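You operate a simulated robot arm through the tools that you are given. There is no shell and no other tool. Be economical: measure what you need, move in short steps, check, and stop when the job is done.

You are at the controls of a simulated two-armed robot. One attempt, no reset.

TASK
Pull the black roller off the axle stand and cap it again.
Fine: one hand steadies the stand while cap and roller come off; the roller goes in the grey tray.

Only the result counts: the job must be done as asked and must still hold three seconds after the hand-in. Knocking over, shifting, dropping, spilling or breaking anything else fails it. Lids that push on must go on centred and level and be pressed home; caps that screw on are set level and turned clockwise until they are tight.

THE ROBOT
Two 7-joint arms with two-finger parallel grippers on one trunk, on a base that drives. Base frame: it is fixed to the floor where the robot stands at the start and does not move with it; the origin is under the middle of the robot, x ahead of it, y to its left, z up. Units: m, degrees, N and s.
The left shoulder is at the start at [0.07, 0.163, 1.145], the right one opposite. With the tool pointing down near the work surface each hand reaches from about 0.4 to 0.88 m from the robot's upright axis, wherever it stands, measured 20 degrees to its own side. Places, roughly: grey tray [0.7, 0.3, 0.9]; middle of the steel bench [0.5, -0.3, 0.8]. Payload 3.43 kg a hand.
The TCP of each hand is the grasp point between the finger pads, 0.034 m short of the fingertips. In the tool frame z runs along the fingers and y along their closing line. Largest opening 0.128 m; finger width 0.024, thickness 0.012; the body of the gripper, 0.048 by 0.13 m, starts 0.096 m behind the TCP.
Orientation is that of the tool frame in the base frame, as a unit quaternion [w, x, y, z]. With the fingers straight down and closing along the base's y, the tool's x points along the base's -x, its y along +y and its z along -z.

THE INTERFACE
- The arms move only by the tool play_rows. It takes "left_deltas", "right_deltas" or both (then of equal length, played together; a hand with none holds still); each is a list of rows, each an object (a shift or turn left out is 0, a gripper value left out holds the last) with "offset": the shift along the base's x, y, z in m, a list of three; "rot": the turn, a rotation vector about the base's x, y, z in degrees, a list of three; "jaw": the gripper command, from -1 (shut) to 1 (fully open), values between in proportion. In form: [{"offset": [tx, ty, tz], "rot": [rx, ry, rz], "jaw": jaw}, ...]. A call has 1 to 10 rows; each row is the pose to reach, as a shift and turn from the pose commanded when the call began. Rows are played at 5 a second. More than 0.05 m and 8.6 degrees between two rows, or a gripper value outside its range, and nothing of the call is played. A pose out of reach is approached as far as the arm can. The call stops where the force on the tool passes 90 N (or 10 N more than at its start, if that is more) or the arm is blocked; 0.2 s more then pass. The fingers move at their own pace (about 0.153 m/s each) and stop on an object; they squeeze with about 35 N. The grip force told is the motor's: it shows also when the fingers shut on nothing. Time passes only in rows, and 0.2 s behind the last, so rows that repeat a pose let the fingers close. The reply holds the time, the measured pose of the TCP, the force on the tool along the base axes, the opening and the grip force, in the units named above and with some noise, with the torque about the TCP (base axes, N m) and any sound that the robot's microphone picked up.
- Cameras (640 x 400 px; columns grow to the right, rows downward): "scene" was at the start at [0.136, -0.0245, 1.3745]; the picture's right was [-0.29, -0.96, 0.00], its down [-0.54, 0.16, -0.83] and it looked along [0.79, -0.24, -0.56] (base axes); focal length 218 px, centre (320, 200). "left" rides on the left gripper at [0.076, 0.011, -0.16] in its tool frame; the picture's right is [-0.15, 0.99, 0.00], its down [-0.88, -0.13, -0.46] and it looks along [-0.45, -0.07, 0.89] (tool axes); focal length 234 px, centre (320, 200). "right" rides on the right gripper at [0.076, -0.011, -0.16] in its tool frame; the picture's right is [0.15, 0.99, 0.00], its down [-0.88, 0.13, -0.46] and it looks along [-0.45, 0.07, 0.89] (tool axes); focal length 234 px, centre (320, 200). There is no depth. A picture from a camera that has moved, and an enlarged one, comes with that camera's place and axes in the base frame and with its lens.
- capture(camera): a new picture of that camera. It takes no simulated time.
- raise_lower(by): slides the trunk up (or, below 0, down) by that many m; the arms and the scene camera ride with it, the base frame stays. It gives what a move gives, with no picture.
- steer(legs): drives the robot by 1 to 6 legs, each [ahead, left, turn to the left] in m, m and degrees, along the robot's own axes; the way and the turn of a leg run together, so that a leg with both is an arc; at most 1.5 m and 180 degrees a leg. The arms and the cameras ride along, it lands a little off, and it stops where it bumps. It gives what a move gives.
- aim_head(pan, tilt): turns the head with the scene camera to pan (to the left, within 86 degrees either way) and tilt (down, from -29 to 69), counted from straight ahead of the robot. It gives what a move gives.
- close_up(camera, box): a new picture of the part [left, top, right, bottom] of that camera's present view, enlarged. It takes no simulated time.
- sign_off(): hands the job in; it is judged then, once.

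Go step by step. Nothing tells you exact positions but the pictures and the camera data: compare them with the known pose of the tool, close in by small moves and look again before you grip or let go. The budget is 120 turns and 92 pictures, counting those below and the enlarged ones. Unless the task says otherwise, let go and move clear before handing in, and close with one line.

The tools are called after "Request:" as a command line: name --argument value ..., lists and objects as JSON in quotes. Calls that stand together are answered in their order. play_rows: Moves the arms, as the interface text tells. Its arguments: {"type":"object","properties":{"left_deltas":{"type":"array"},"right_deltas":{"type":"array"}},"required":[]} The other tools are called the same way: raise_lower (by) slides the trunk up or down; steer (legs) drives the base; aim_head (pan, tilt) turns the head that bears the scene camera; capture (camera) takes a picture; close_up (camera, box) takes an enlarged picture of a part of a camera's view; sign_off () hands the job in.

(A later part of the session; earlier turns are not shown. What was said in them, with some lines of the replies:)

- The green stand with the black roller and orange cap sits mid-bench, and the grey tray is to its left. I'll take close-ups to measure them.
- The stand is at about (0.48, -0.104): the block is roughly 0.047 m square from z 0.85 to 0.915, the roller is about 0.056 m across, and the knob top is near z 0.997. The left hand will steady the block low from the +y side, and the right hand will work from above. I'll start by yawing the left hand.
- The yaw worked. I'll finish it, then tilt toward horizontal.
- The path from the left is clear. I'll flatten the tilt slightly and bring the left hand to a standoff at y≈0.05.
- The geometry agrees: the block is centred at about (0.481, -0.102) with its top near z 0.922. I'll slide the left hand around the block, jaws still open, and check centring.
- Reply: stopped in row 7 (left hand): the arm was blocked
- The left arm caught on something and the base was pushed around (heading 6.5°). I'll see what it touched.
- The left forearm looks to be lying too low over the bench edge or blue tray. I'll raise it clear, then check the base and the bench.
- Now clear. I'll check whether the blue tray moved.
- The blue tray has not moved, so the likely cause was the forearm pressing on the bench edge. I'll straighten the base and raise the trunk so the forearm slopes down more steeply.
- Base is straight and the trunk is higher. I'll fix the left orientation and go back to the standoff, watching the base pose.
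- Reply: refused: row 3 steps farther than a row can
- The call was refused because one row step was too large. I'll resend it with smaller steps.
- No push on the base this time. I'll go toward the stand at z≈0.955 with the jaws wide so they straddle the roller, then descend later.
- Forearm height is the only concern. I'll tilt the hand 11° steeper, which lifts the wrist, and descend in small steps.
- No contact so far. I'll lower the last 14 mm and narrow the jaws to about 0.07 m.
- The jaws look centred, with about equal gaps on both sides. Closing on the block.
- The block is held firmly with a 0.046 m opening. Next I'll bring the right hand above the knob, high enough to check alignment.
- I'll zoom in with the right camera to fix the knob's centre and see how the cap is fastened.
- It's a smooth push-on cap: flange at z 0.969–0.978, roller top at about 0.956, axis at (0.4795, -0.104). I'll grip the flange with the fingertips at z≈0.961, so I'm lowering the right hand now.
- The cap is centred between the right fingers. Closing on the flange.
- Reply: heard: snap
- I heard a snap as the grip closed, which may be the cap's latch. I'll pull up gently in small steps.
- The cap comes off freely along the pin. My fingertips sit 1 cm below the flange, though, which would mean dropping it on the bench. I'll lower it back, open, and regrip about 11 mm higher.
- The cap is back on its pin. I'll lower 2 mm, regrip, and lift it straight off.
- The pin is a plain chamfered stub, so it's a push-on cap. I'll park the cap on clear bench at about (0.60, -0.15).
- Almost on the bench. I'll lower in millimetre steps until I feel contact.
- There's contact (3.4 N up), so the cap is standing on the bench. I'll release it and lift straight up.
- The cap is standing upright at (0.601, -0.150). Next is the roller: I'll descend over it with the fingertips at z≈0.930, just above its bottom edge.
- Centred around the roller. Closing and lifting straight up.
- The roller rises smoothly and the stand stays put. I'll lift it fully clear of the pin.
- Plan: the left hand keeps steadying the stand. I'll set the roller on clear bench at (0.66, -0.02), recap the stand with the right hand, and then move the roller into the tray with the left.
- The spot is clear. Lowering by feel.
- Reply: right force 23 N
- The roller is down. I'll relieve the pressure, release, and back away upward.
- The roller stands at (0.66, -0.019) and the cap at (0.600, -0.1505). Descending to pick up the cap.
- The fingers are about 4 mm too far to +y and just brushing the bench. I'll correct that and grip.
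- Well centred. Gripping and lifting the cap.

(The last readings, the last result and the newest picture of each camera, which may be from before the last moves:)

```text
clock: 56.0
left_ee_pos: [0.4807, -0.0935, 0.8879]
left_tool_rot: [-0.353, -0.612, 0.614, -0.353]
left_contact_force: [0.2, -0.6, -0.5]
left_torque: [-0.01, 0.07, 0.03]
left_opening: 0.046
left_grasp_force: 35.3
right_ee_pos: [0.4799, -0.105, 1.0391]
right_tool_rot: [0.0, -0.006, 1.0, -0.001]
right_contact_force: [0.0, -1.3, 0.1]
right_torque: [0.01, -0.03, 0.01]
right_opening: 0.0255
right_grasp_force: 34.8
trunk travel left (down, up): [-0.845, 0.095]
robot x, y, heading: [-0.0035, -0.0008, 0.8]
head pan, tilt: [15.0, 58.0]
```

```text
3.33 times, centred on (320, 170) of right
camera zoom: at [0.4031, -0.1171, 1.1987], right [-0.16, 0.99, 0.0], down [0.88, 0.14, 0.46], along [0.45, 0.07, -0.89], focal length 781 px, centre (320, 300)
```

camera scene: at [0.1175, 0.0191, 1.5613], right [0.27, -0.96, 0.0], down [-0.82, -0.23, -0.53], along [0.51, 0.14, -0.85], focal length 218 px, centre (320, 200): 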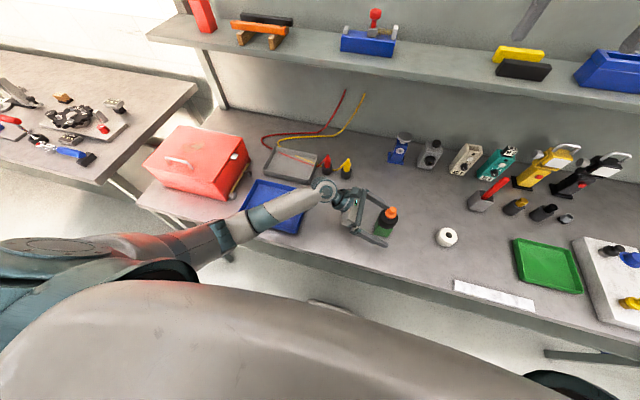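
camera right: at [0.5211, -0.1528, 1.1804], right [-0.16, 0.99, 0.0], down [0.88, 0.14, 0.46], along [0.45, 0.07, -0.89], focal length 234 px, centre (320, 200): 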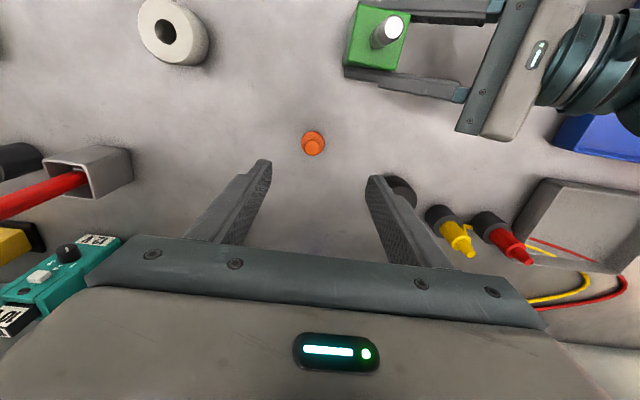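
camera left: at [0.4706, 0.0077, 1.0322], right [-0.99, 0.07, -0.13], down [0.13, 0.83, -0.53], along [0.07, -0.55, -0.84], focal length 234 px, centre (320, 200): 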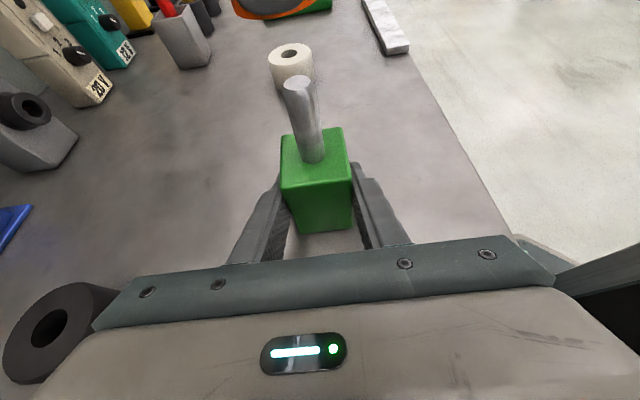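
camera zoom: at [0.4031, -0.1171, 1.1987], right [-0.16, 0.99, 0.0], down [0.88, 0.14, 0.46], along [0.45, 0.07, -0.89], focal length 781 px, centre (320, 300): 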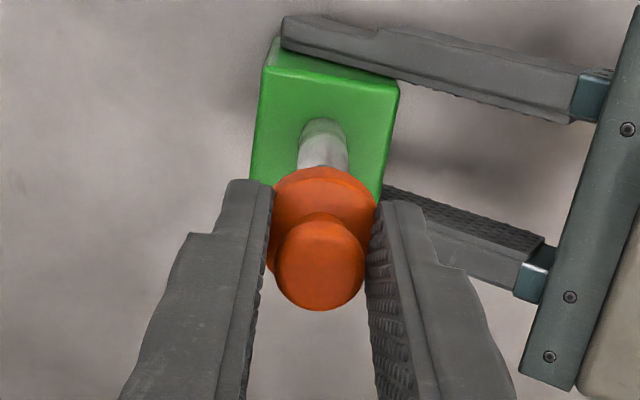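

The cap is above the pin. The opening now reads 0.0255 rather than 0.029, so I'll inspect the cap's underside and level before seating it.

Request:
play_rows --right_deltas '[{"offset": [0.0, -0.02, -0.005]}, {"offset": [0, -0.05, -0.01]}, {"offset": [0, -0.08, -0.015]}, {"offset": [0, -0.08, -0.015]}]'

Request:
close_up --camera "left" --box '[220, 0, 360, 100]'

```text
clock: 57.0
left_ee_pos: [0.482, -0.0932, 0.8878]
left_tool_rot: [-0.353, -0.612, 0.613, -0.354]
left_contact_force: [0.2, -0.9, 0.4]
left_torque: [0.01, 0.11, 0.05]
left_opening: 0.0458
left_grasp_force: 34.9
right_ee_pos: [0.4833, -0.1845, 1.0232]
right_tool_rot: [0.0, -0.007, 1.0, 0.0]
right_contact_force: [0.2, -0.1, -0.2]
right_torque: [-0.02, 0.04, -0.01]
right_opening: 0.0258
right_grasp_force: 34.8
trunk travel left (down, up): [-0.845, 0.095]
robot x, y, heading: [0.0002, -0.002, 0.7]
head pan, tilt: [15.0, 58.0]
```

```text
4.00 times, centred on (290, 50) of left
camera zoom: at [0.4708, 0.0079, 1.0322], right [-0.99, 0.07, -0.13], down [0.13, 0.83, -0.54], along [0.07, -0.55, -0.83], focal length 937 px, centre (440, 800)
```

zoom: 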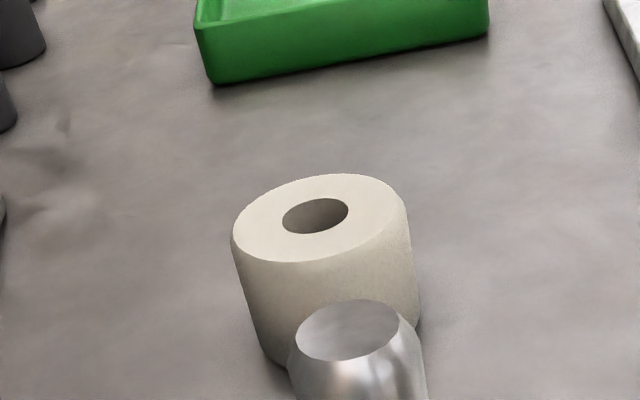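

The cap is out of view from here. I'll lower it beside the stand so the left camera can see it.

Request:
play_rows --right_deltas '[{"offset": [0, 0, -0.03]}, {"offset": [0, 0, -0.06]}, {"offset": [0, 0, -0.06]}]'

Request:
close_up --camera "left" --box '[220, 0, 360, 100]'

Request:
close_up --camera "scene" --box '[370, 180, 450, 240]'

```text
clock: 57.8
left_ee_pos: [0.4796, -0.0938, 0.8873]
left_tool_rot: [-0.353, -0.612, 0.613, -0.354]
left_contact_force: [-0.1, 0.6, 1.2]
left_torque: [-0.03, 0.11, 0.01]
left_opening: 0.046
left_grasp_force: 35.2
right_ee_pos: [0.4836, -0.1855, 0.9633]
right_tool_rot: [0.0, -0.006, 1.0, 0.0]
right_contact_force: [-0.2, 0.2, -1.1]
right_torque: [0.0, 0.01, 0.05]
right_opening: 0.03
right_grasp_force: 35.1
trunk travel left (down, up): [-0.845, 0.095]
robot x, y, heading: [-0.0034, -0.001, 0.3]
head pan, tilt: [15.0, 58.0]
```

```text
4.00 times, centred on (290, 50) of left
camera zoom: at [0.4706, 0.0078, 1.0322], right [-0.99, 0.07, -0.13], down [0.13, 0.83, -0.53], along [0.07, -0.55, -0.84], focal length 937 px, centre (440, 800)
```

zoom: 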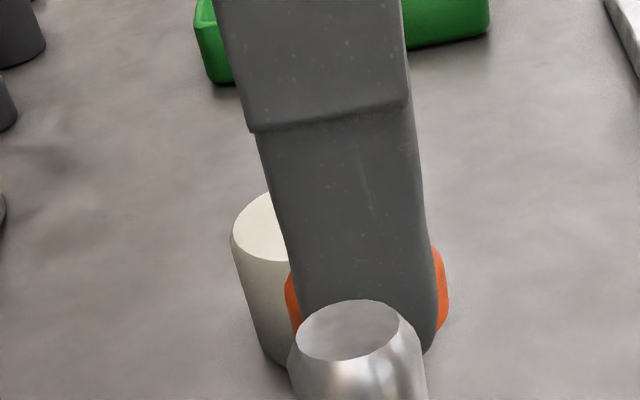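

```text
6.67 times, centred on (410, 210) of scene
camera zoom: at [0.1173, 0.0195, 1.5613], right [0.27, -0.96, 0.0], down [-0.82, -0.23, -0.53], along [0.51, 0.14, -0.85], focal length 1450 px, centre (-280, 133)
```

zoom: 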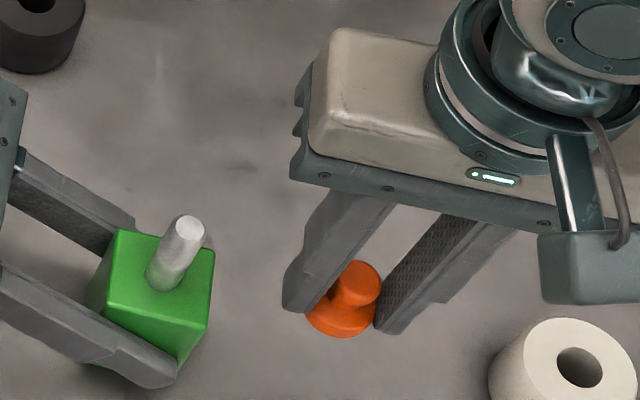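

The cap settled in the grip (opening 0.030) and looks upright. I'll compare its seat in the fingers with the right camera.

Request:
close_up --camera "right" --box '[240, 110, 400, 230]'

```text
3.33 times, centred on (320, 170) of right
camera zoom: at [0.4052, -0.1969, 1.1227], right [-0.16, 0.99, 0.0], down [0.88, 0.14, 0.46], along [0.45, 0.07, -0.89], focal length 781 px, centre (320, 300)
```

zoom: 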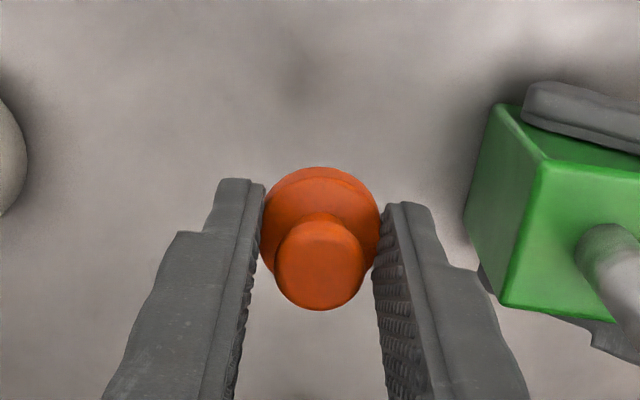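

The cap sits in the grip the same way as when I took it off, so TCP (0.4813, -0.1043) should align it with the pin. I'll raise, return over the pin and hover just above.

Request:
play_rows --right_deltas '[{"offset": [0, 0, 0.03]}, {"offset": [0, 0, 0.07]}, {"offset": [-0.001, 0.03, 0.07]}, {"offset": [-0.0023, 0.06, 0.07]}, {"offset": [-0.0023, 0.081, 0.07]}, {"offset": [-0.0023, 0.081, 0.055]}, {"offset": [-0.0023, 0.081, 0.055]}]'

Request:
close_up --camera "left" --box '[220, 0, 380, 120]'

Request:
close_up --camera "scene" --box '[350, 180, 430, 240]'

```text
clock: 59.4
left_ee_pos: [0.4812, -0.0936, 0.8869]
left_tool_rot: [-0.353, -0.611, 0.614, -0.353]
left_contact_force: [-0.6, -1.0, 0.5]
left_torque: [0.04, 0.08, -0.01]
left_opening: 0.0456
left_grasp_force: 35.1
right_ee_pos: [0.4806, -0.1041, 1.0176]
right_tool_rot: [0.001, -0.007, 1.0, 0.0]
right_contact_force: [-0.1, 0.1, 0.2]
right_torque: [-0.01, -0.04, -0.02]
right_opening: 0.0301
right_grasp_force: 34.8
trunk travel left (down, up): [-0.845, 0.095]
robot x, y, heading: [-0.0009, -0.002, 0.7]
head pan, tilt: [15.0, 58.0]
```

```text
3.33 times, centred on (300, 60) of left
camera zoom: at [0.4707, 0.0079, 1.0322], right [-0.99, 0.07, -0.13], down [0.13, 0.83, -0.53], along [0.07, -0.55, -0.84], focal length 781 px, centre (387, 667)
```

zoom: 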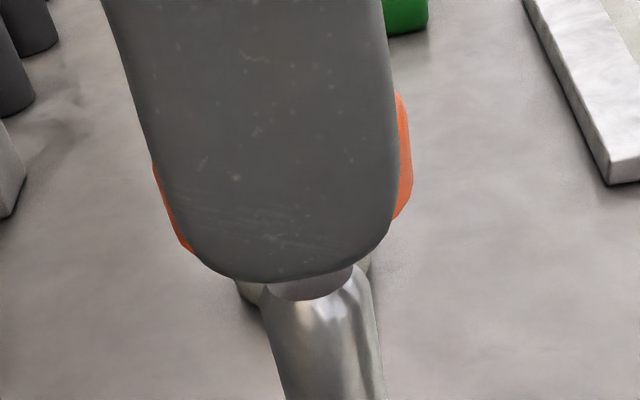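

```text
6.67 times, centred on (390, 210) of scene
camera zoom: at [0.1174, 0.0196, 1.5613], right [0.27, -0.96, 0.0], down [-0.82, -0.23, -0.53], along [0.51, 0.14, -0.85], focal length 1450 px, centre (-147, 133)
```

zoom: 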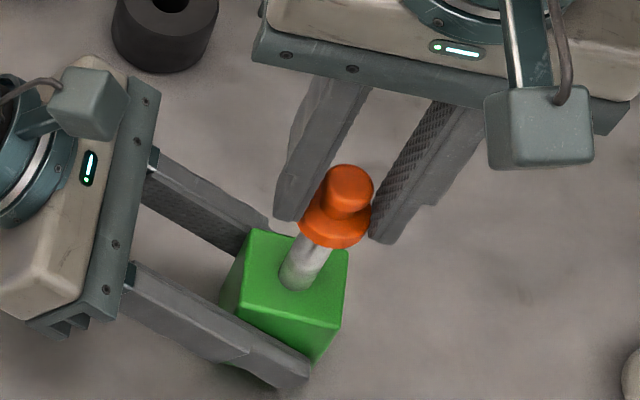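

It looks aligned to within about 1 mm. Lowering onto the pin in small steps while watching forces.

Request:
play_rows --right_deltas '[{"offset": [-0.0005, 0, -0.003]}, {"offset": [-0.0005, 0, -0.006]}, {"offset": [-0.0005, 0, -0.008]}]'

Request:
play_rows --right_deltas '[{"offset": [0, 0, -0.002]}, {"offset": [0, 0, -0.004]}]'

Request:
close_up --camera "left" --box '[220, 0, 380, 120]'

```text
clock: 60.2
left_ee_pos: [0.4805, -0.0922, 0.8877]
left_tool_rot: [-0.353, -0.611, 0.613, -0.354]
left_contact_force: [-0.4, 0.5, 1.9]
left_torque: [0.02, 0.08, -0.03]
left_opening: 0.0457
left_grasp_force: 34.9
right_ee_pos: [0.4781, -0.1043, 1.0073]
right_tool_rot: [0.0, -0.005, 1.0, 0.0]
right_contact_force: [-0.5, -0.6, -0.4]
right_torque: [0.0, 0.02, 0.0]
right_opening: 0.0304
right_grasp_force: 34.6
trunk travel left (down, up): [-0.845, 0.095]
robot x, y, heading: [-0.0005, -0.0005, 0.6]
head pan, tilt: [15.0, 58.0]
```

```text
clock: 60.8
left_ee_pos: [0.4803, -0.0935, 0.8883]
left_tool_rot: [-0.352, -0.612, 0.613, -0.354]
left_contact_force: [6.7, -0.1, -3.1]
left_torque: [-0.71, 0.61, 0.12]
left_opening: 0.0459
left_grasp_force: 35.0
right_ee_pos: [0.4783, -0.1043, 1.0075]
right_tool_rot: [0.001, -0.006, 1.0, 0.001]
right_contact_force: [-4.6, -4.2, 19.7]
right_torque: [-0.12, 0.12, 0.11]
right_opening: 0.0301
right_grasp_force: 34.8
trunk travel left (down, up): [-0.845, 0.095]
robot x, y, heading: [-0.0018, 0.0034, 0.9]
head pan, tilt: [15.0, 58.0]
heard: snap
```

```text
3.33 times, centred on (300, 60) of left
camera zoom: at [0.4704, 0.0077, 1.0324], right [-0.99, 0.07, -0.13], down [0.13, 0.84, -0.53], along [0.07, -0.54, -0.84], focal length 781 px, centre (387, 667)
```

zoom: 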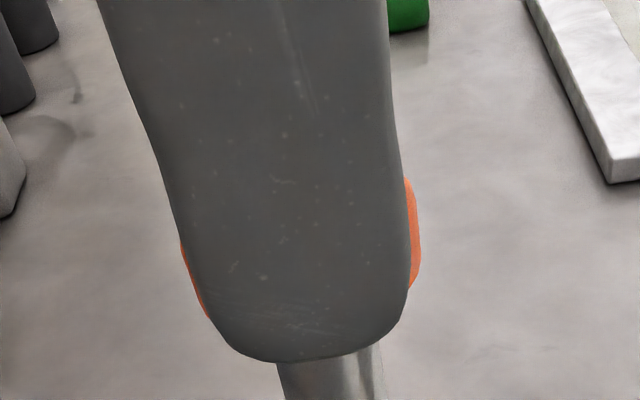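

Snap heard with about 20 N reaction, so it's seated. I'll press a touch more to be sure it's home.

Request:
play_rows --right_deltas '[{"offset": [0, 0, -0.002]}, {"offset": [0, 0, -0.003]}, {"offset": [0, 0, -0.003]}]'

Request:
play_rows --right_deltas '[{"offset": [0, 0, 0.006]}, {"offset": [0, 0, 0.006], "jaw": -0.35}, {"offset": [0, 0, 0.006], "jaw": -0.2}, {"offset": [0, 0, 0.006], "jaw": -0.2}, {"offset": [0, 0, 0.04]}, {"offset": [0, 0, 0.08]}, {"offset": [0, 0, 0.12]}]'

Request:
close_up --camera "left" --box '[220, 0, 380, 240]'

Request:
close_up --camera "scene" --box '[350, 180, 430, 240]'

```text
clock: 61.6
left_ee_pos: [0.481, -0.0942, 0.8876]
left_tool_rot: [-0.352, -0.612, 0.614, -0.354]
left_contact_force: [12.9, -3.0, -10.3]
left_torque: [-0.01, 0.27, 0.11]
left_opening: 0.0458
left_grasp_force: 35.5
right_ee_pos: [0.48, -0.1032, 1.005]
right_tool_rot: [0.001, -0.005, 1.0, 0.001]
right_contact_force: [-2.4, -1.5, 41.3]
right_torque: [0.0, 0.01, 0.07]
right_opening: 0.0305
right_grasp_force: 34.8
trunk travel left (down, up): [-0.845, 0.095]
robot x, y, heading: [0.0025, 0.0011, 0.8]
head pan, tilt: [15.0, 58.0]
```

```text
clock: 63.2
left_ee_pos: [0.4809, -0.0947, 0.8867]
left_tool_rot: [-0.353, -0.612, 0.613, -0.355]
left_contact_force: [-0.4, 0.7, 1.3]
left_torque: [0.12, 0.09, 0.01]
left_opening: 0.046
left_grasp_force: 34.6
right_ee_pos: [0.4776, -0.1043, 1.1232]
right_tool_rot: [0.0, -0.008, 1.0, 0.0]
right_contact_force: [0.8, 0.2, -0.1]
right_torque: [0.02, 0.02, -0.02]
right_opening: 0.0511
right_grasp_force: 0.0
trunk travel left (down, up): [-0.845, 0.095]
robot x, y, heading: [0.0018, -0.0028, 0.8]
head pan, tilt: [15.0, 58.0]
```

```text
1.67 times, centred on (300, 120) of left
camera zoom: at [0.4706, 0.008, 1.0323], right [-0.99, 0.07, -0.13], down [0.13, 0.83, -0.53], along [0.07, -0.55, -0.84], focal length 390 px, centre (353, 333)
```

zoom: 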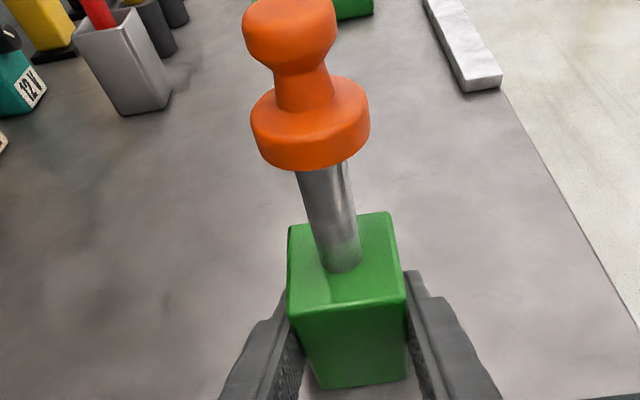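

```text
6.67 times, centred on (390, 210) of scene
camera zoom: at [0.1171, 0.0198, 1.5612], right [0.27, -0.96, 0.0], down [-0.82, -0.23, -0.53], along [0.51, 0.14, -0.85], focal length 1450 px, centre (-147, 133)
```

zoom: 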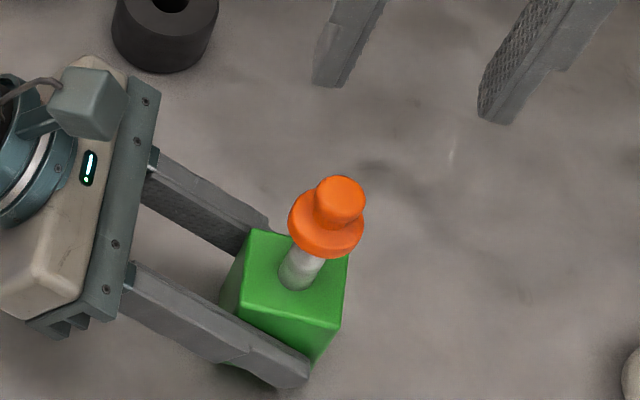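

The cap is seated at the same height and alignment as originally. Now I'll move the right hand away, open the left and lift it off the stand.

Request:
play_rows --right_deltas '[{"offset": [0, -0.04, 0.02]}, {"offset": [0, -0.08, 0.04]}, {"offset": [0, -0.12, 0.06]}, {"offset": [0, -0.16, 0.08]}, {"offset": [0, -0.2, 0.1]}, {"offset": [0, -0.22, 0.1]}]'

Request:
play_rows --left_deltas '[{"jaw": -0.2}, {"jaw": 0}, {"jaw": 1}, {"jaw": 1}, {"jaw": 1}]'

Request:
play_rows --left_deltas '[{"offset": [0, 0, 0.015]}, {"offset": [0, 0, 0.035]}, {"offset": [0, 0.01, 0.06]}, {"offset": [0, 0.03, 0.09]}, {"offset": [0, 0.06, 0.12]}, {"offset": [0, 0.1, 0.15]}, {"offset": [0, 0.14, 0.18]}, {"offset": [0, 0.18, 0.21]}, {"offset": [0, 0.21, 0.25]}]'

Request:
capture --camera "scene"

```text
clock: 64.6
left_ee_pos: [0.4808, -0.0947, 0.8874]
left_tool_rot: [-0.352, -0.612, 0.613, -0.354]
left_contact_force: [0.7, -1.6, 0.6]
left_torque: [0.04, 0.04, 0.02]
left_opening: 0.0459
left_grasp_force: 35.2
right_ee_pos: [0.4803, -0.326, 1.2236]
right_tool_rot: [0.001, -0.007, 1.0, 0.0]
right_contact_force: [0.6, 0.6, -0.6]
right_torque: [0.03, -0.01, 0.02]
right_opening: 0.0512
right_grasp_force: 0.2
trunk travel left (down, up): [-0.845, 0.095]
robot x, y, heading: [-0.002, -0.0006, 0.6]
head pan, tilt: [15.0, 58.0]
```

```text
clock: 65.8
left_ee_pos: [0.4811, -0.0932, 0.888]
left_tool_rot: [-0.353, -0.612, 0.613, -0.354]
left_contact_force: [0.8, 0.2, 0.1]
left_torque: [0.01, 0.0, 0.0]
left_opening: 0.1281
left_grasp_force: 0.1
right_ee_pos: [0.4809, -0.3247, 1.2221]
right_tool_rot: [0.0, -0.006, 1.0, 0.0]
right_contact_force: [0.0, 0.0, 0.8]
right_torque: [0.02, -0.02, -0.04]
right_opening: 0.0514
right_grasp_force: 0.1
trunk travel left (down, up): [-0.845, 0.095]
robot x, y, heading: [-0.0005, -0.0038, 0.5]
head pan, tilt: [15.0, 58.0]
```

```text
clock: 67.8
left_ee_pos: [0.4797, 0.117, 1.1387]
left_tool_rot: [-0.353, -0.611, 0.613, -0.354]
left_contact_force: [0.0, 0.1, -0.1]
left_torque: [0.03, -0.02, 0.0]
left_opening: 0.1279
left_grasp_force: 0.1
right_ee_pos: [0.4797, -0.3242, 1.2233]
right_tool_rot: [0.0, -0.006, 1.0, 0.0]
right_contact_force: [-0.9, 0.1, 0.3]
right_torque: [0.0, -0.02, 0.0]
right_opening: 0.0511
right_grasp_force: 0.0
trunk travel left (down, up): [-0.845, 0.095]
robot x, y, heading: [-0.0015, -0.0049, 0.8]
head pan, tilt: [15.0, 58.0]
```

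```text
18 pictures are left
camera scene: at [0.1169, 0.0202, 1.5612], right [0.27, -0.96, 0.0], down [-0.82, -0.23, -0.53], along [0.51, 0.14, -0.85], focal length 218 px, centre (320, 200)
```

scene: 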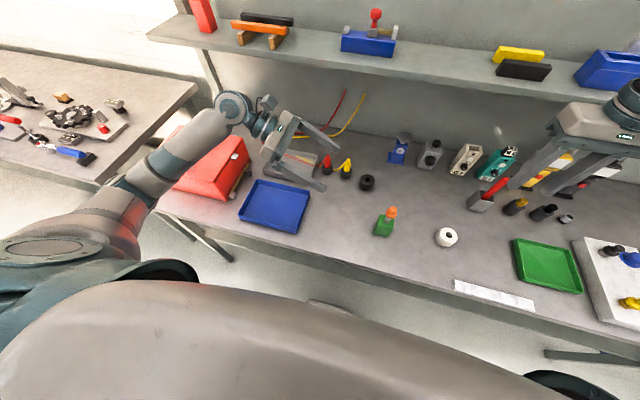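

The stand is released and stands capped. I'll reorient the left hand to point straight down with fingers closing along y, then fetch the roller.

Request:
play_rows --left_deltas '[{"rot": [7.5, 0, 0], "offset": [0.01, 0, 0.01]}, {"rot": [15, 0, 0], "offset": [0.02, 0, 0.02]}, {"rot": [22.5, 0, 0], "offset": [0.03, 0, 0.03]}, {"rot": [30, 0, 0], "offset": [0.04, 0, 0.03]}, {"rot": [37.5, 0, 0], "offset": [0.05, 0, 0.03]}, {"rot": [45, 0, 0], "offset": [0.06, 0, 0.03]}, {"rot": [52.5, 0, 0], "offset": [0.07, 0, 0.03]}, {"rot": [60, 0, 0], "offset": [0.08, 0, 0.03]}]'

Request:
play_rows --left_deltas '[{"rot": [0, 0, -8.5]}, {"rot": [0, 0, -17]}, {"rot": [0, 0, -25.5]}, {"rot": [0, 0, -34]}, {"rot": [0, 0, -42.5]}, {"rot": [0, 0, -51]}, {"rot": [0, 0, -59.5]}, {"rot": [0, 0, -68]}, {"rot": [0, 0, -76.5]}, {"rot": [0, 0, -85]}]'

```text
clock: 69.6
left_ee_pos: [0.5607, 0.1153, 1.1662]
left_tool_rot: [-0.001, 0.707, -0.707, -0.001]
left_contact_force: [-0.3, -0.2, -0.1]
left_torque: [0.0, 0.04, 0.01]
left_opening: 0.1278
left_grasp_force: 0.0
right_ee_pos: [0.4808, -0.3259, 1.2217]
right_tool_rot: [0.0, -0.006, 1.0, 0.001]
right_contact_force: [0.5, 0.9, 0.0]
right_torque: [-0.02, 0.01, 0.02]
right_opening: 0.0513
right_grasp_force: 0.1
trunk travel left (down, up): [-0.845, 0.095]
robot x, y, heading: [-0.0004, -0.0018, 0.7]
head pan, tilt: [15.0, 58.0]
```

```text
clock: 71.8
left_ee_pos: [0.5607, 0.1163, 1.1681]
left_tool_rot: [0.0, -0.041, 0.999, -0.002]
left_contact_force: [-0.4, 0.4, 0.9]
left_torque: [0.04, 0.0, 0.0]
left_opening: 0.1278
left_grasp_force: 0.0
right_ee_pos: [0.4803, -0.3242, 1.2217]
right_tool_rot: [0.0, -0.006, 1.0, -0.001]
right_contact_force: [0.3, 0.0, 0.2]
right_torque: [0.0, -0.03, 0.0]
right_opening: 0.0512
right_grasp_force: 0.0
trunk travel left (down, up): [-0.845, 0.095]
robot x, y, heading: [0.003, 0.0001, 0.7]
head pan, tilt: [15.0, 58.0]
```

Next, the left hand goes above the roller.

Request:
play_rows --left_deltas '[{"rot": [0, 0, -4.7], "offset": [0.025, -0.034, 0]}, {"rot": [0, 0, -4.7], "offset": [0.05, -0.068, 0]}, {"rot": [0, 0, -4.7], "offset": [0.075, -0.102, 0], "jaw": 0.35}, {"rot": [0, 0, -4.7], "offset": [0.099, -0.135, -0.02]}, {"rot": [0, 0, -4.7], "offset": [0.099, -0.135, -0.06]}, {"rot": [0, 0, -4.7], "offset": [0.099, -0.135, -0.1]}, {"rot": [0, 0, -4.7], "offset": [0.099, -0.135, -0.14]}, {"rot": [0, 0, -4.7], "offset": [0.099, -0.135, -0.14]}]'

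Request:
capture --camera "left"

```text
clock: 73.6
left_ee_pos: [0.6591, -0.0183, 1.0293]
left_tool_rot: [0.0, -0.001, 1.0, -0.001]
left_contact_force: [-0.8, 0.0, -0.2]
left_torque: [0.01, 0.0, -0.02]
left_opening: 0.0864
left_grasp_force: 0.0
right_ee_pos: [0.4799, -0.3248, 1.2231]
right_tool_rot: [0.001, -0.006, 1.0, 0.0]
right_contact_force: [-0.2, 1.3, 0.7]
right_torque: [-0.02, 0.0, 0.01]
right_opening: 0.051
right_grasp_force: 0.2
trunk travel left (down, up): [-0.845, 0.095]
robot x, y, heading: [-0.0021, 0.0021, 0.9]
head pan, tilt: [15.0, 58.0]
```

```text
17 pictures are left
camera left: at [0.5844, -0.0068, 1.1876], right [0.14, 0.99, 0.0], down [0.88, -0.13, 0.46], along [0.45, -0.07, -0.89], focal length 234 px, centre (320, 200)
```

left: 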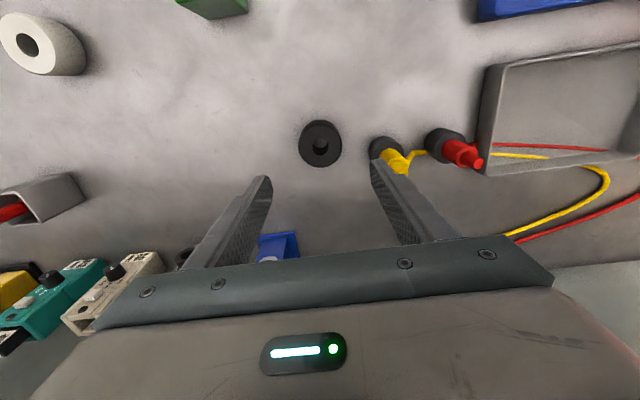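

Aligned over the roller. I'll narrow the jaws to about 0.070 to stay clear of the yellow plug, then descend.

Request:
play_rows --left_deltas '[{"offset": [-0.001, 0, 0], "jaw": 0.11}, {"offset": [-0.001, 0, -0.03]}, {"offset": [-0.001, 0, -0.06]}, {"offset": [-0.001, 0, -0.09]}, {"offset": [-0.001, 0, -0.11]}, {"offset": [-0.001, 0, -0.11]}]'

Request:
capture --camera "left"

```text
clock: 75.0
left_ee_pos: [0.6593, -0.0183, 0.9177]
left_tool_rot: [0.0, -0.001, 1.0, -0.001]
left_contact_force: [-0.1, -0.1, -1.4]
left_torque: [-0.01, -0.04, -0.02]
left_opening: 0.0711
left_grasp_force: 0.1
right_ee_pos: [0.4809, -0.3245, 1.2221]
right_tool_rot: [0.0, -0.006, 1.0, 0.001]
right_contact_force: [0.5, -0.1, 0.1]
right_torque: [-0.02, -0.01, -0.01]
right_opening: 0.0512
right_grasp_force: 0.0
trunk travel left (down, up): [-0.845, 0.095]
robot x, y, heading: [-0.0007, 0.0, 0.9]
head pan, tilt: [15.0, 58.0]
```

```text
16 pictures are left
camera left: at [0.5833, -0.0058, 1.0758], right [0.14, 0.99, 0.0], down [0.88, -0.13, 0.46], along [0.45, -0.07, -0.89], focal length 234 px, centre (320, 200)
```

left: 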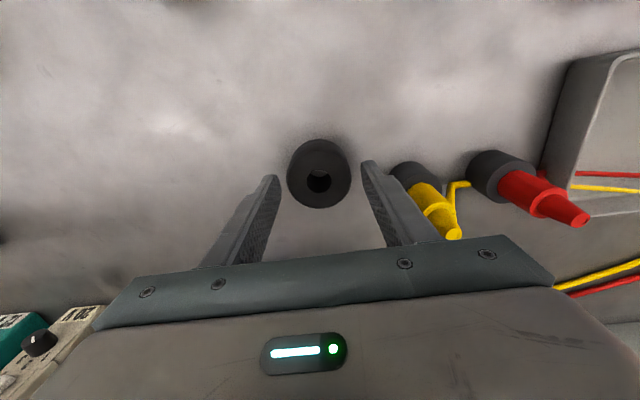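

Still centred, with a gap to the plug. I'll finish the descent, grip and lift.

Request:
play_rows --left_deltas '[{"offset": [0, 0, -0.012]}, {"offset": [0, 0, -0.025]}, {"offset": [0, 0, -0.025]}, {"offset": [0, 0, -0.025], "jaw": -0.05}, {"offset": [0, 0, -0.025], "jaw": -1}, {"offset": [0, 0, -0.025], "jaw": -1}]'

Request:
play_rows --left_deltas '[{"offset": [0, 0, 0.02]}, {"offset": [0, 0, 0.06]}, {"offset": [0, 0, 0.1]}, {"offset": [0, 0, 0.14]}, {"offset": [0, 0, 0.18]}]'

Request:
capture --camera "left"

```text
clock: 76.4
left_ee_pos: [0.6585, -0.0185, 0.8924]
left_tool_rot: [0.0, -0.002, 1.0, -0.002]
left_contact_force: [0.0, -0.9, 0.2]
left_torque: [0.03, 0.01, 0.01]
left_opening: 0.057
left_grasp_force: 34.8
right_ee_pos: [0.48, -0.3255, 1.2227]
right_tool_rot: [0.0, -0.005, 1.0, 0.0]
right_contact_force: [-0.2, -0.1, -0.8]
right_torque: [0.01, 0.02, 0.0]
right_opening: 0.0512
right_grasp_force: 0.0
trunk travel left (down, up): [-0.845, 0.095]
robot x, y, heading: [0.0017, 0.0008, 0.6]
head pan, tilt: [15.0, 58.0]
```

```text
clock: 77.6
left_ee_pos: [0.6575, -0.0187, 1.07]
left_tool_rot: [0.0, -0.001, 1.0, -0.001]
left_contact_force: [-1.2, -0.8, -0.7]
left_torque: [0.0, -0.01, -0.01]
left_opening: 0.0567
left_grasp_force: 34.8
right_ee_pos: [0.4806, -0.3249, 1.2211]
right_tool_rot: [0.0, -0.006, 1.0, 0.0]
right_contact_force: [-0.1, 0.5, -0.1]
right_torque: [-0.01, -0.01, 0.02]
right_opening: 0.0512
right_grasp_force: 0.0
trunk travel left (down, up): [-0.845, 0.095]
robot x, y, heading: [0.0027, -0.0028, 0.7]
head pan, tilt: [15.0, 58.0]
```

```text
15 pictures are left
camera left: at [0.5825, -0.0064, 1.2287], right [0.14, 0.99, 0.0], down [0.88, -0.13, 0.46], along [0.45, -0.07, -0.89], focal length 234 px, centre (320, 200)
```

left: 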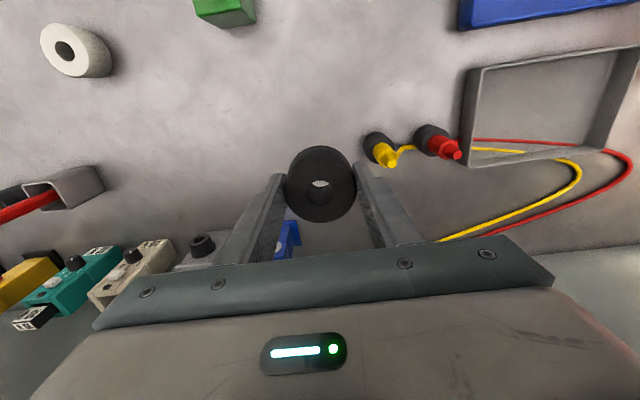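

The roller is held. Carrying it over the tray's clear front half.

Request:
play_rows --left_deltas '[{"offset": [0, 0.04, 0]}, {"offset": [0, 0.085, 0]}, {"offset": [0, 0.13, 0]}, {"offset": [0, 0.175, 0]}, {"offset": [0, 0.22, 0]}, {"offset": [0, 0.265, 0]}, {"offset": [-0.005, 0.305, 0]}, {"offset": [-0.005, 0.314, -0.03]}, {"offset": [-0.005, 0.314, -0.06]}, {"offset": [-0.005, 0.314, -0.06]}]'

Request:
capture --camera "left"

Request:
capture --camera "scene"

```text
clock: 79.8
left_ee_pos: [0.6542, 0.2974, 1.0117]
left_tool_rot: [-0.001, -0.002, 1.0, -0.001]
left_contact_force: [0.2, -0.7, -1.2]
left_torque: [0.02, -0.01, -0.01]
left_opening: 0.0568
left_grasp_force: 35.2
right_ee_pos: [0.4801, -0.3247, 1.2235]
right_tool_rot: [0.0, -0.006, 1.0, -0.001]
right_contact_force: [0.2, -0.5, 0.3]
right_torque: [0.01, -0.02, 0.03]
right_opening: 0.051
right_grasp_force: 0.0
trunk travel left (down, up): [-0.845, 0.095]
robot x, y, heading: [-0.0014, -0.0028, 0.7]
head pan, tilt: [15.0, 58.0]
```

```text
14 pictures are left
camera left: at [0.5791, 0.3083, 1.1699], right [0.14, 0.99, 0.0], down [0.88, -0.13, 0.46], along [0.45, -0.07, -0.89], focal length 234 px, centre (320, 200)
```

left: 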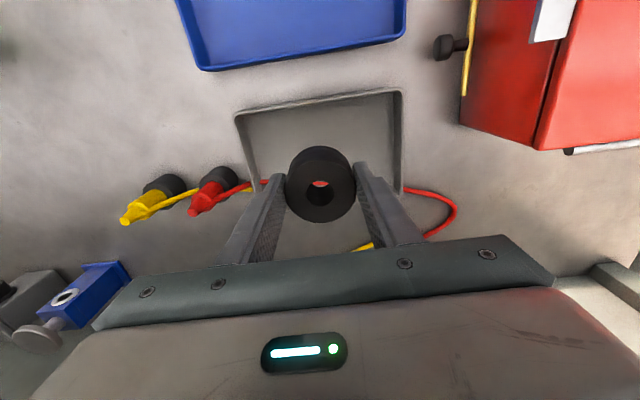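

```text
13 pictures are left
camera scene: at [0.1171, 0.0197, 1.5613], right [0.27, -0.96, 0.0], down [-0.82, -0.23, -0.53], along [0.51, 0.14, -0.85], focal length 218 px, centre (320, 200)
```

scene: 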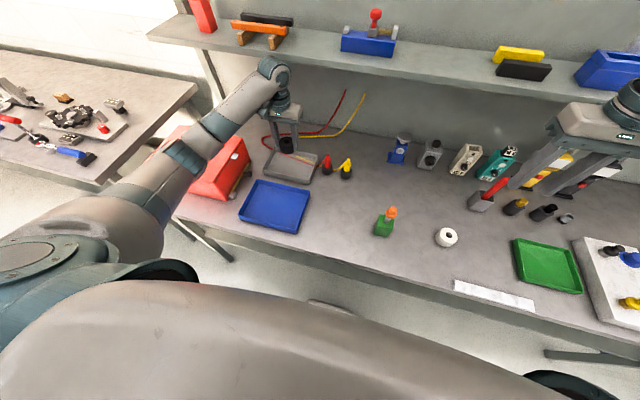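

The tray spans roughly x 0.60–0.75 and y 0.20–0.40, with the wire inside at x≈0.71. I'll lower at x≈0.648, which keeps the roller clear of the wire.

Request:
play_rows --left_deltas '[{"offset": [-0.006, 0, -0.02]}, {"offset": [-0.006, 0, -0.05]}, {"offset": [-0.006, 0, -0.08]}, {"offset": [-0.006, 0, -0.1]}, {"offset": [-0.006, 0, -0.107]}, {"offset": [-0.006, 0, -0.107]}]'

Request:
capture --camera "left"

Request:
play_rows --left_deltas '[{"offset": [0, 0, -0.002]}, {"offset": [0, 0, -0.003]}]'

```text
clock: 81.2
left_ee_pos: [0.648, 0.296, 0.9041]
left_tool_rot: [0.0, -0.001, 1.0, -0.001]
left_contact_force: [0.1, -0.7, -0.8]
left_torque: [-0.02, -0.04, -0.02]
left_opening: 0.057
left_grasp_force: 34.5
right_ee_pos: [0.4812, -0.3246, 1.2228]
right_tool_rot: [0.0, -0.006, 1.0, 0.0]
right_contact_force: [-1.1, 0.1, 0.5]
right_torque: [0.01, -0.04, 0.0]
right_opening: 0.0511
right_grasp_force: 0.1
trunk travel left (down, up): [-0.845, 0.095]
robot x, y, heading: [-0.002, -0.0054, 0.6]
head pan, tilt: [15.0, 58.0]
```

```text
12 pictures are left
camera left: at [0.5731, 0.3081, 1.0627], right [0.14, 0.99, 0.0], down [0.88, -0.13, 0.46], along [0.45, -0.07, -0.89], focal length 234 px, centre (320, 200)
```

left: 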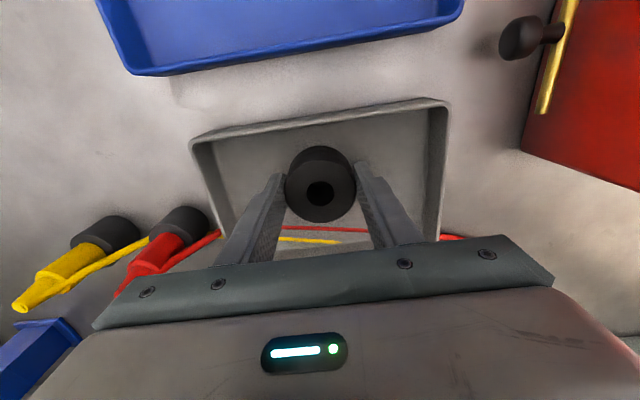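

```text
clock: 81.8
left_ee_pos: [0.6474, 0.2953, 0.9019]
left_tool_rot: [-0.001, -0.001, 1.0, 0.0]
left_contact_force: [0.3, -0.2, -2.3]
left_torque: [0.01, 0.02, 0.01]
left_opening: 0.0568
left_grasp_force: 35.3
right_ee_pos: [0.4807, -0.3251, 1.2229]
right_tool_rot: [0.0, -0.006, 1.0, -0.001]
right_contact_force: [0.5, 0.4, -0.8]
right_torque: [0.02, 0.0, -0.01]
right_opening: 0.0511
right_grasp_force: 0.0
trunk travel left (down, up): [-0.845, 0.095]
robot x, y, heading: [-0.0027, -0.0026, 0.8]
head pan, tilt: [15.0, 58.0]
```

Well inside the tray with clear walls. Lowering by feel.

Request:
play_rows --left_deltas '[{"offset": [0, 0, -0.001]}, {"offset": [0, 0, -0.002]}]'

Request:
play_rows --left_deltas '[{"offset": [0, 0, -0.001]}, {"offset": [0, 0, -0.002]}]'

```text
clock: 82.4
left_ee_pos: [0.6473, 0.2957, 0.8994]
left_tool_rot: [0.001, -0.002, 1.0, -0.002]
left_contact_force: [-0.5, 0.5, -1.5]
left_torque: [0.0, 0.05, 0.03]
left_opening: 0.0571
left_grasp_force: 34.3
right_ee_pos: [0.4811, -0.325, 1.2225]
right_tool_rot: [-0.001, -0.006, 1.0, 0.0]
right_contact_force: [0.2, 0.3, 0.3]
right_torque: [-0.02, -0.01, 0.01]
right_opening: 0.0514
right_grasp_force: 0.0
trunk travel left (down, up): [-0.845, 0.095]
robot x, y, heading: [0.0014, 0.0007, 0.8]
head pan, tilt: [15.0, 58.0]
```

```text
clock: 83.0
left_ee_pos: [0.648, 0.2959, 0.8988]
left_tool_rot: [0.001, 0.0, 1.0, 0.0]
left_contact_force: [-0.6, -0.6, 10.4]
left_torque: [0.16, 0.29, -0.05]
left_opening: 0.0568
left_grasp_force: 35.1
right_ee_pos: [0.4796, -0.3254, 1.2233]
right_tool_rot: [0.0, -0.006, 1.0, 0.0]
right_contact_force: [-0.1, -0.3, -0.5]
right_torque: [-0.01, -0.04, -0.02]
right_opening: 0.0511
right_grasp_force: 0.0
trunk travel left (down, up): [-0.845, 0.095]
robot x, y, heading: [0.0048, -0.0008, 0.8]
head pan, tilt: [15.0, 58.0]
```

The roller is resting on the tray floor. I'll ease off, release and lift clear.

Request:
play_rows --left_deltas '[{"offset": [0, 0, 0.001]}, {"offset": [0, 0, 0.001], "jaw": 0}, {"offset": [0, 0, 0.001], "jaw": 0.2}, {"offset": [0, 0, 0.001], "jaw": 0.2}, {"offset": [0, 0, 0.04]}, {"offset": [0, 0, 0.08]}, {"offset": [0, 0, 0.12]}, {"offset": [0, 0, 0.16]}, {"offset": [-0.03, 0, 0.2]}, {"offset": [-0.06, 0, 0.23]}]'

Request:
capture --camera "left"

Request:
capture --camera "scene"

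Request:
close_up --camera "scene" --box '[350, 180, 430, 240]'

```text
clock: 85.2
left_ee_pos: [0.5891, 0.2962, 1.1297]
left_tool_rot: [0.0, -0.001, 1.0, -0.001]
left_contact_force: [0.2, 0.7, -0.7]
left_torque: [0.03, -0.04, 0.02]
left_opening: 0.0768
left_grasp_force: 0.1
right_ee_pos: [0.4794, -0.3242, 1.2229]
right_tool_rot: [0.001, -0.006, 1.0, -0.001]
right_contact_force: [-0.5, -0.6, -0.8]
right_torque: [0.01, -0.02, 0.03]
right_opening: 0.0512
right_grasp_force: 0.0
trunk travel left (down, up): [-0.845, 0.095]
robot x, y, heading: [0.0017, -0.0004, 0.7]
head pan, tilt: [15.0, 58.0]
```

```text
11 pictures are left
camera left: at [0.514, 0.3086, 1.2879], right [0.14, 0.99, 0.0], down [0.88, -0.13, 0.46], along [0.45, -0.07, -0.89], focal length 234 px, centre (320, 200)
```

left: 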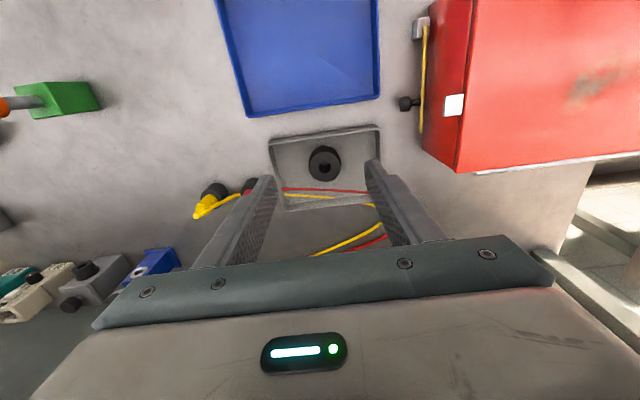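

```text
10 pictures are left
camera scene: at [0.1157, 0.0196, 1.5613], right [0.27, -0.96, 0.0], down [-0.82, -0.23, -0.53], along [0.51, 0.14, -0.85], focal length 218 px, centre (320, 200)
```

scene: 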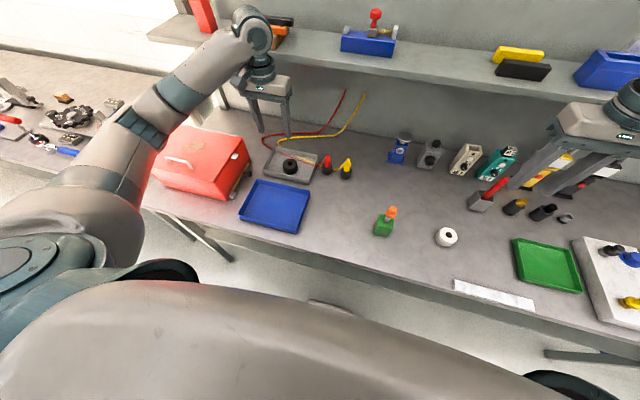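

```text
6.67 times, centred on (390, 210) of scene
camera zoom: at [0.1157, 0.0196, 1.5613], right [0.27, -0.96, 0.0], down [-0.82, -0.23, -0.53], along [0.51, 0.14, -0.85], focal length 1450 px, centre (-147, 133)
```

zoom: 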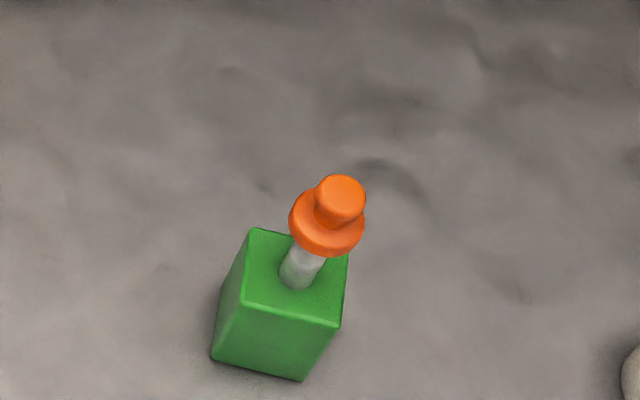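

The roller is lying in the grey tray clear of the wire, the stand is in place with its cap level and home, and both hands are clear. Handing in.

Request:
sign_off

```text
The job is handed in.
```

The black roller is in the grey tray, and the axle stand is back under its orange cap, which snapped home level. Early on, the left arm caught on something and pushed the robot's base sideways. The blue tray beside it had not moved when I checked. I straightened the base and carried on.
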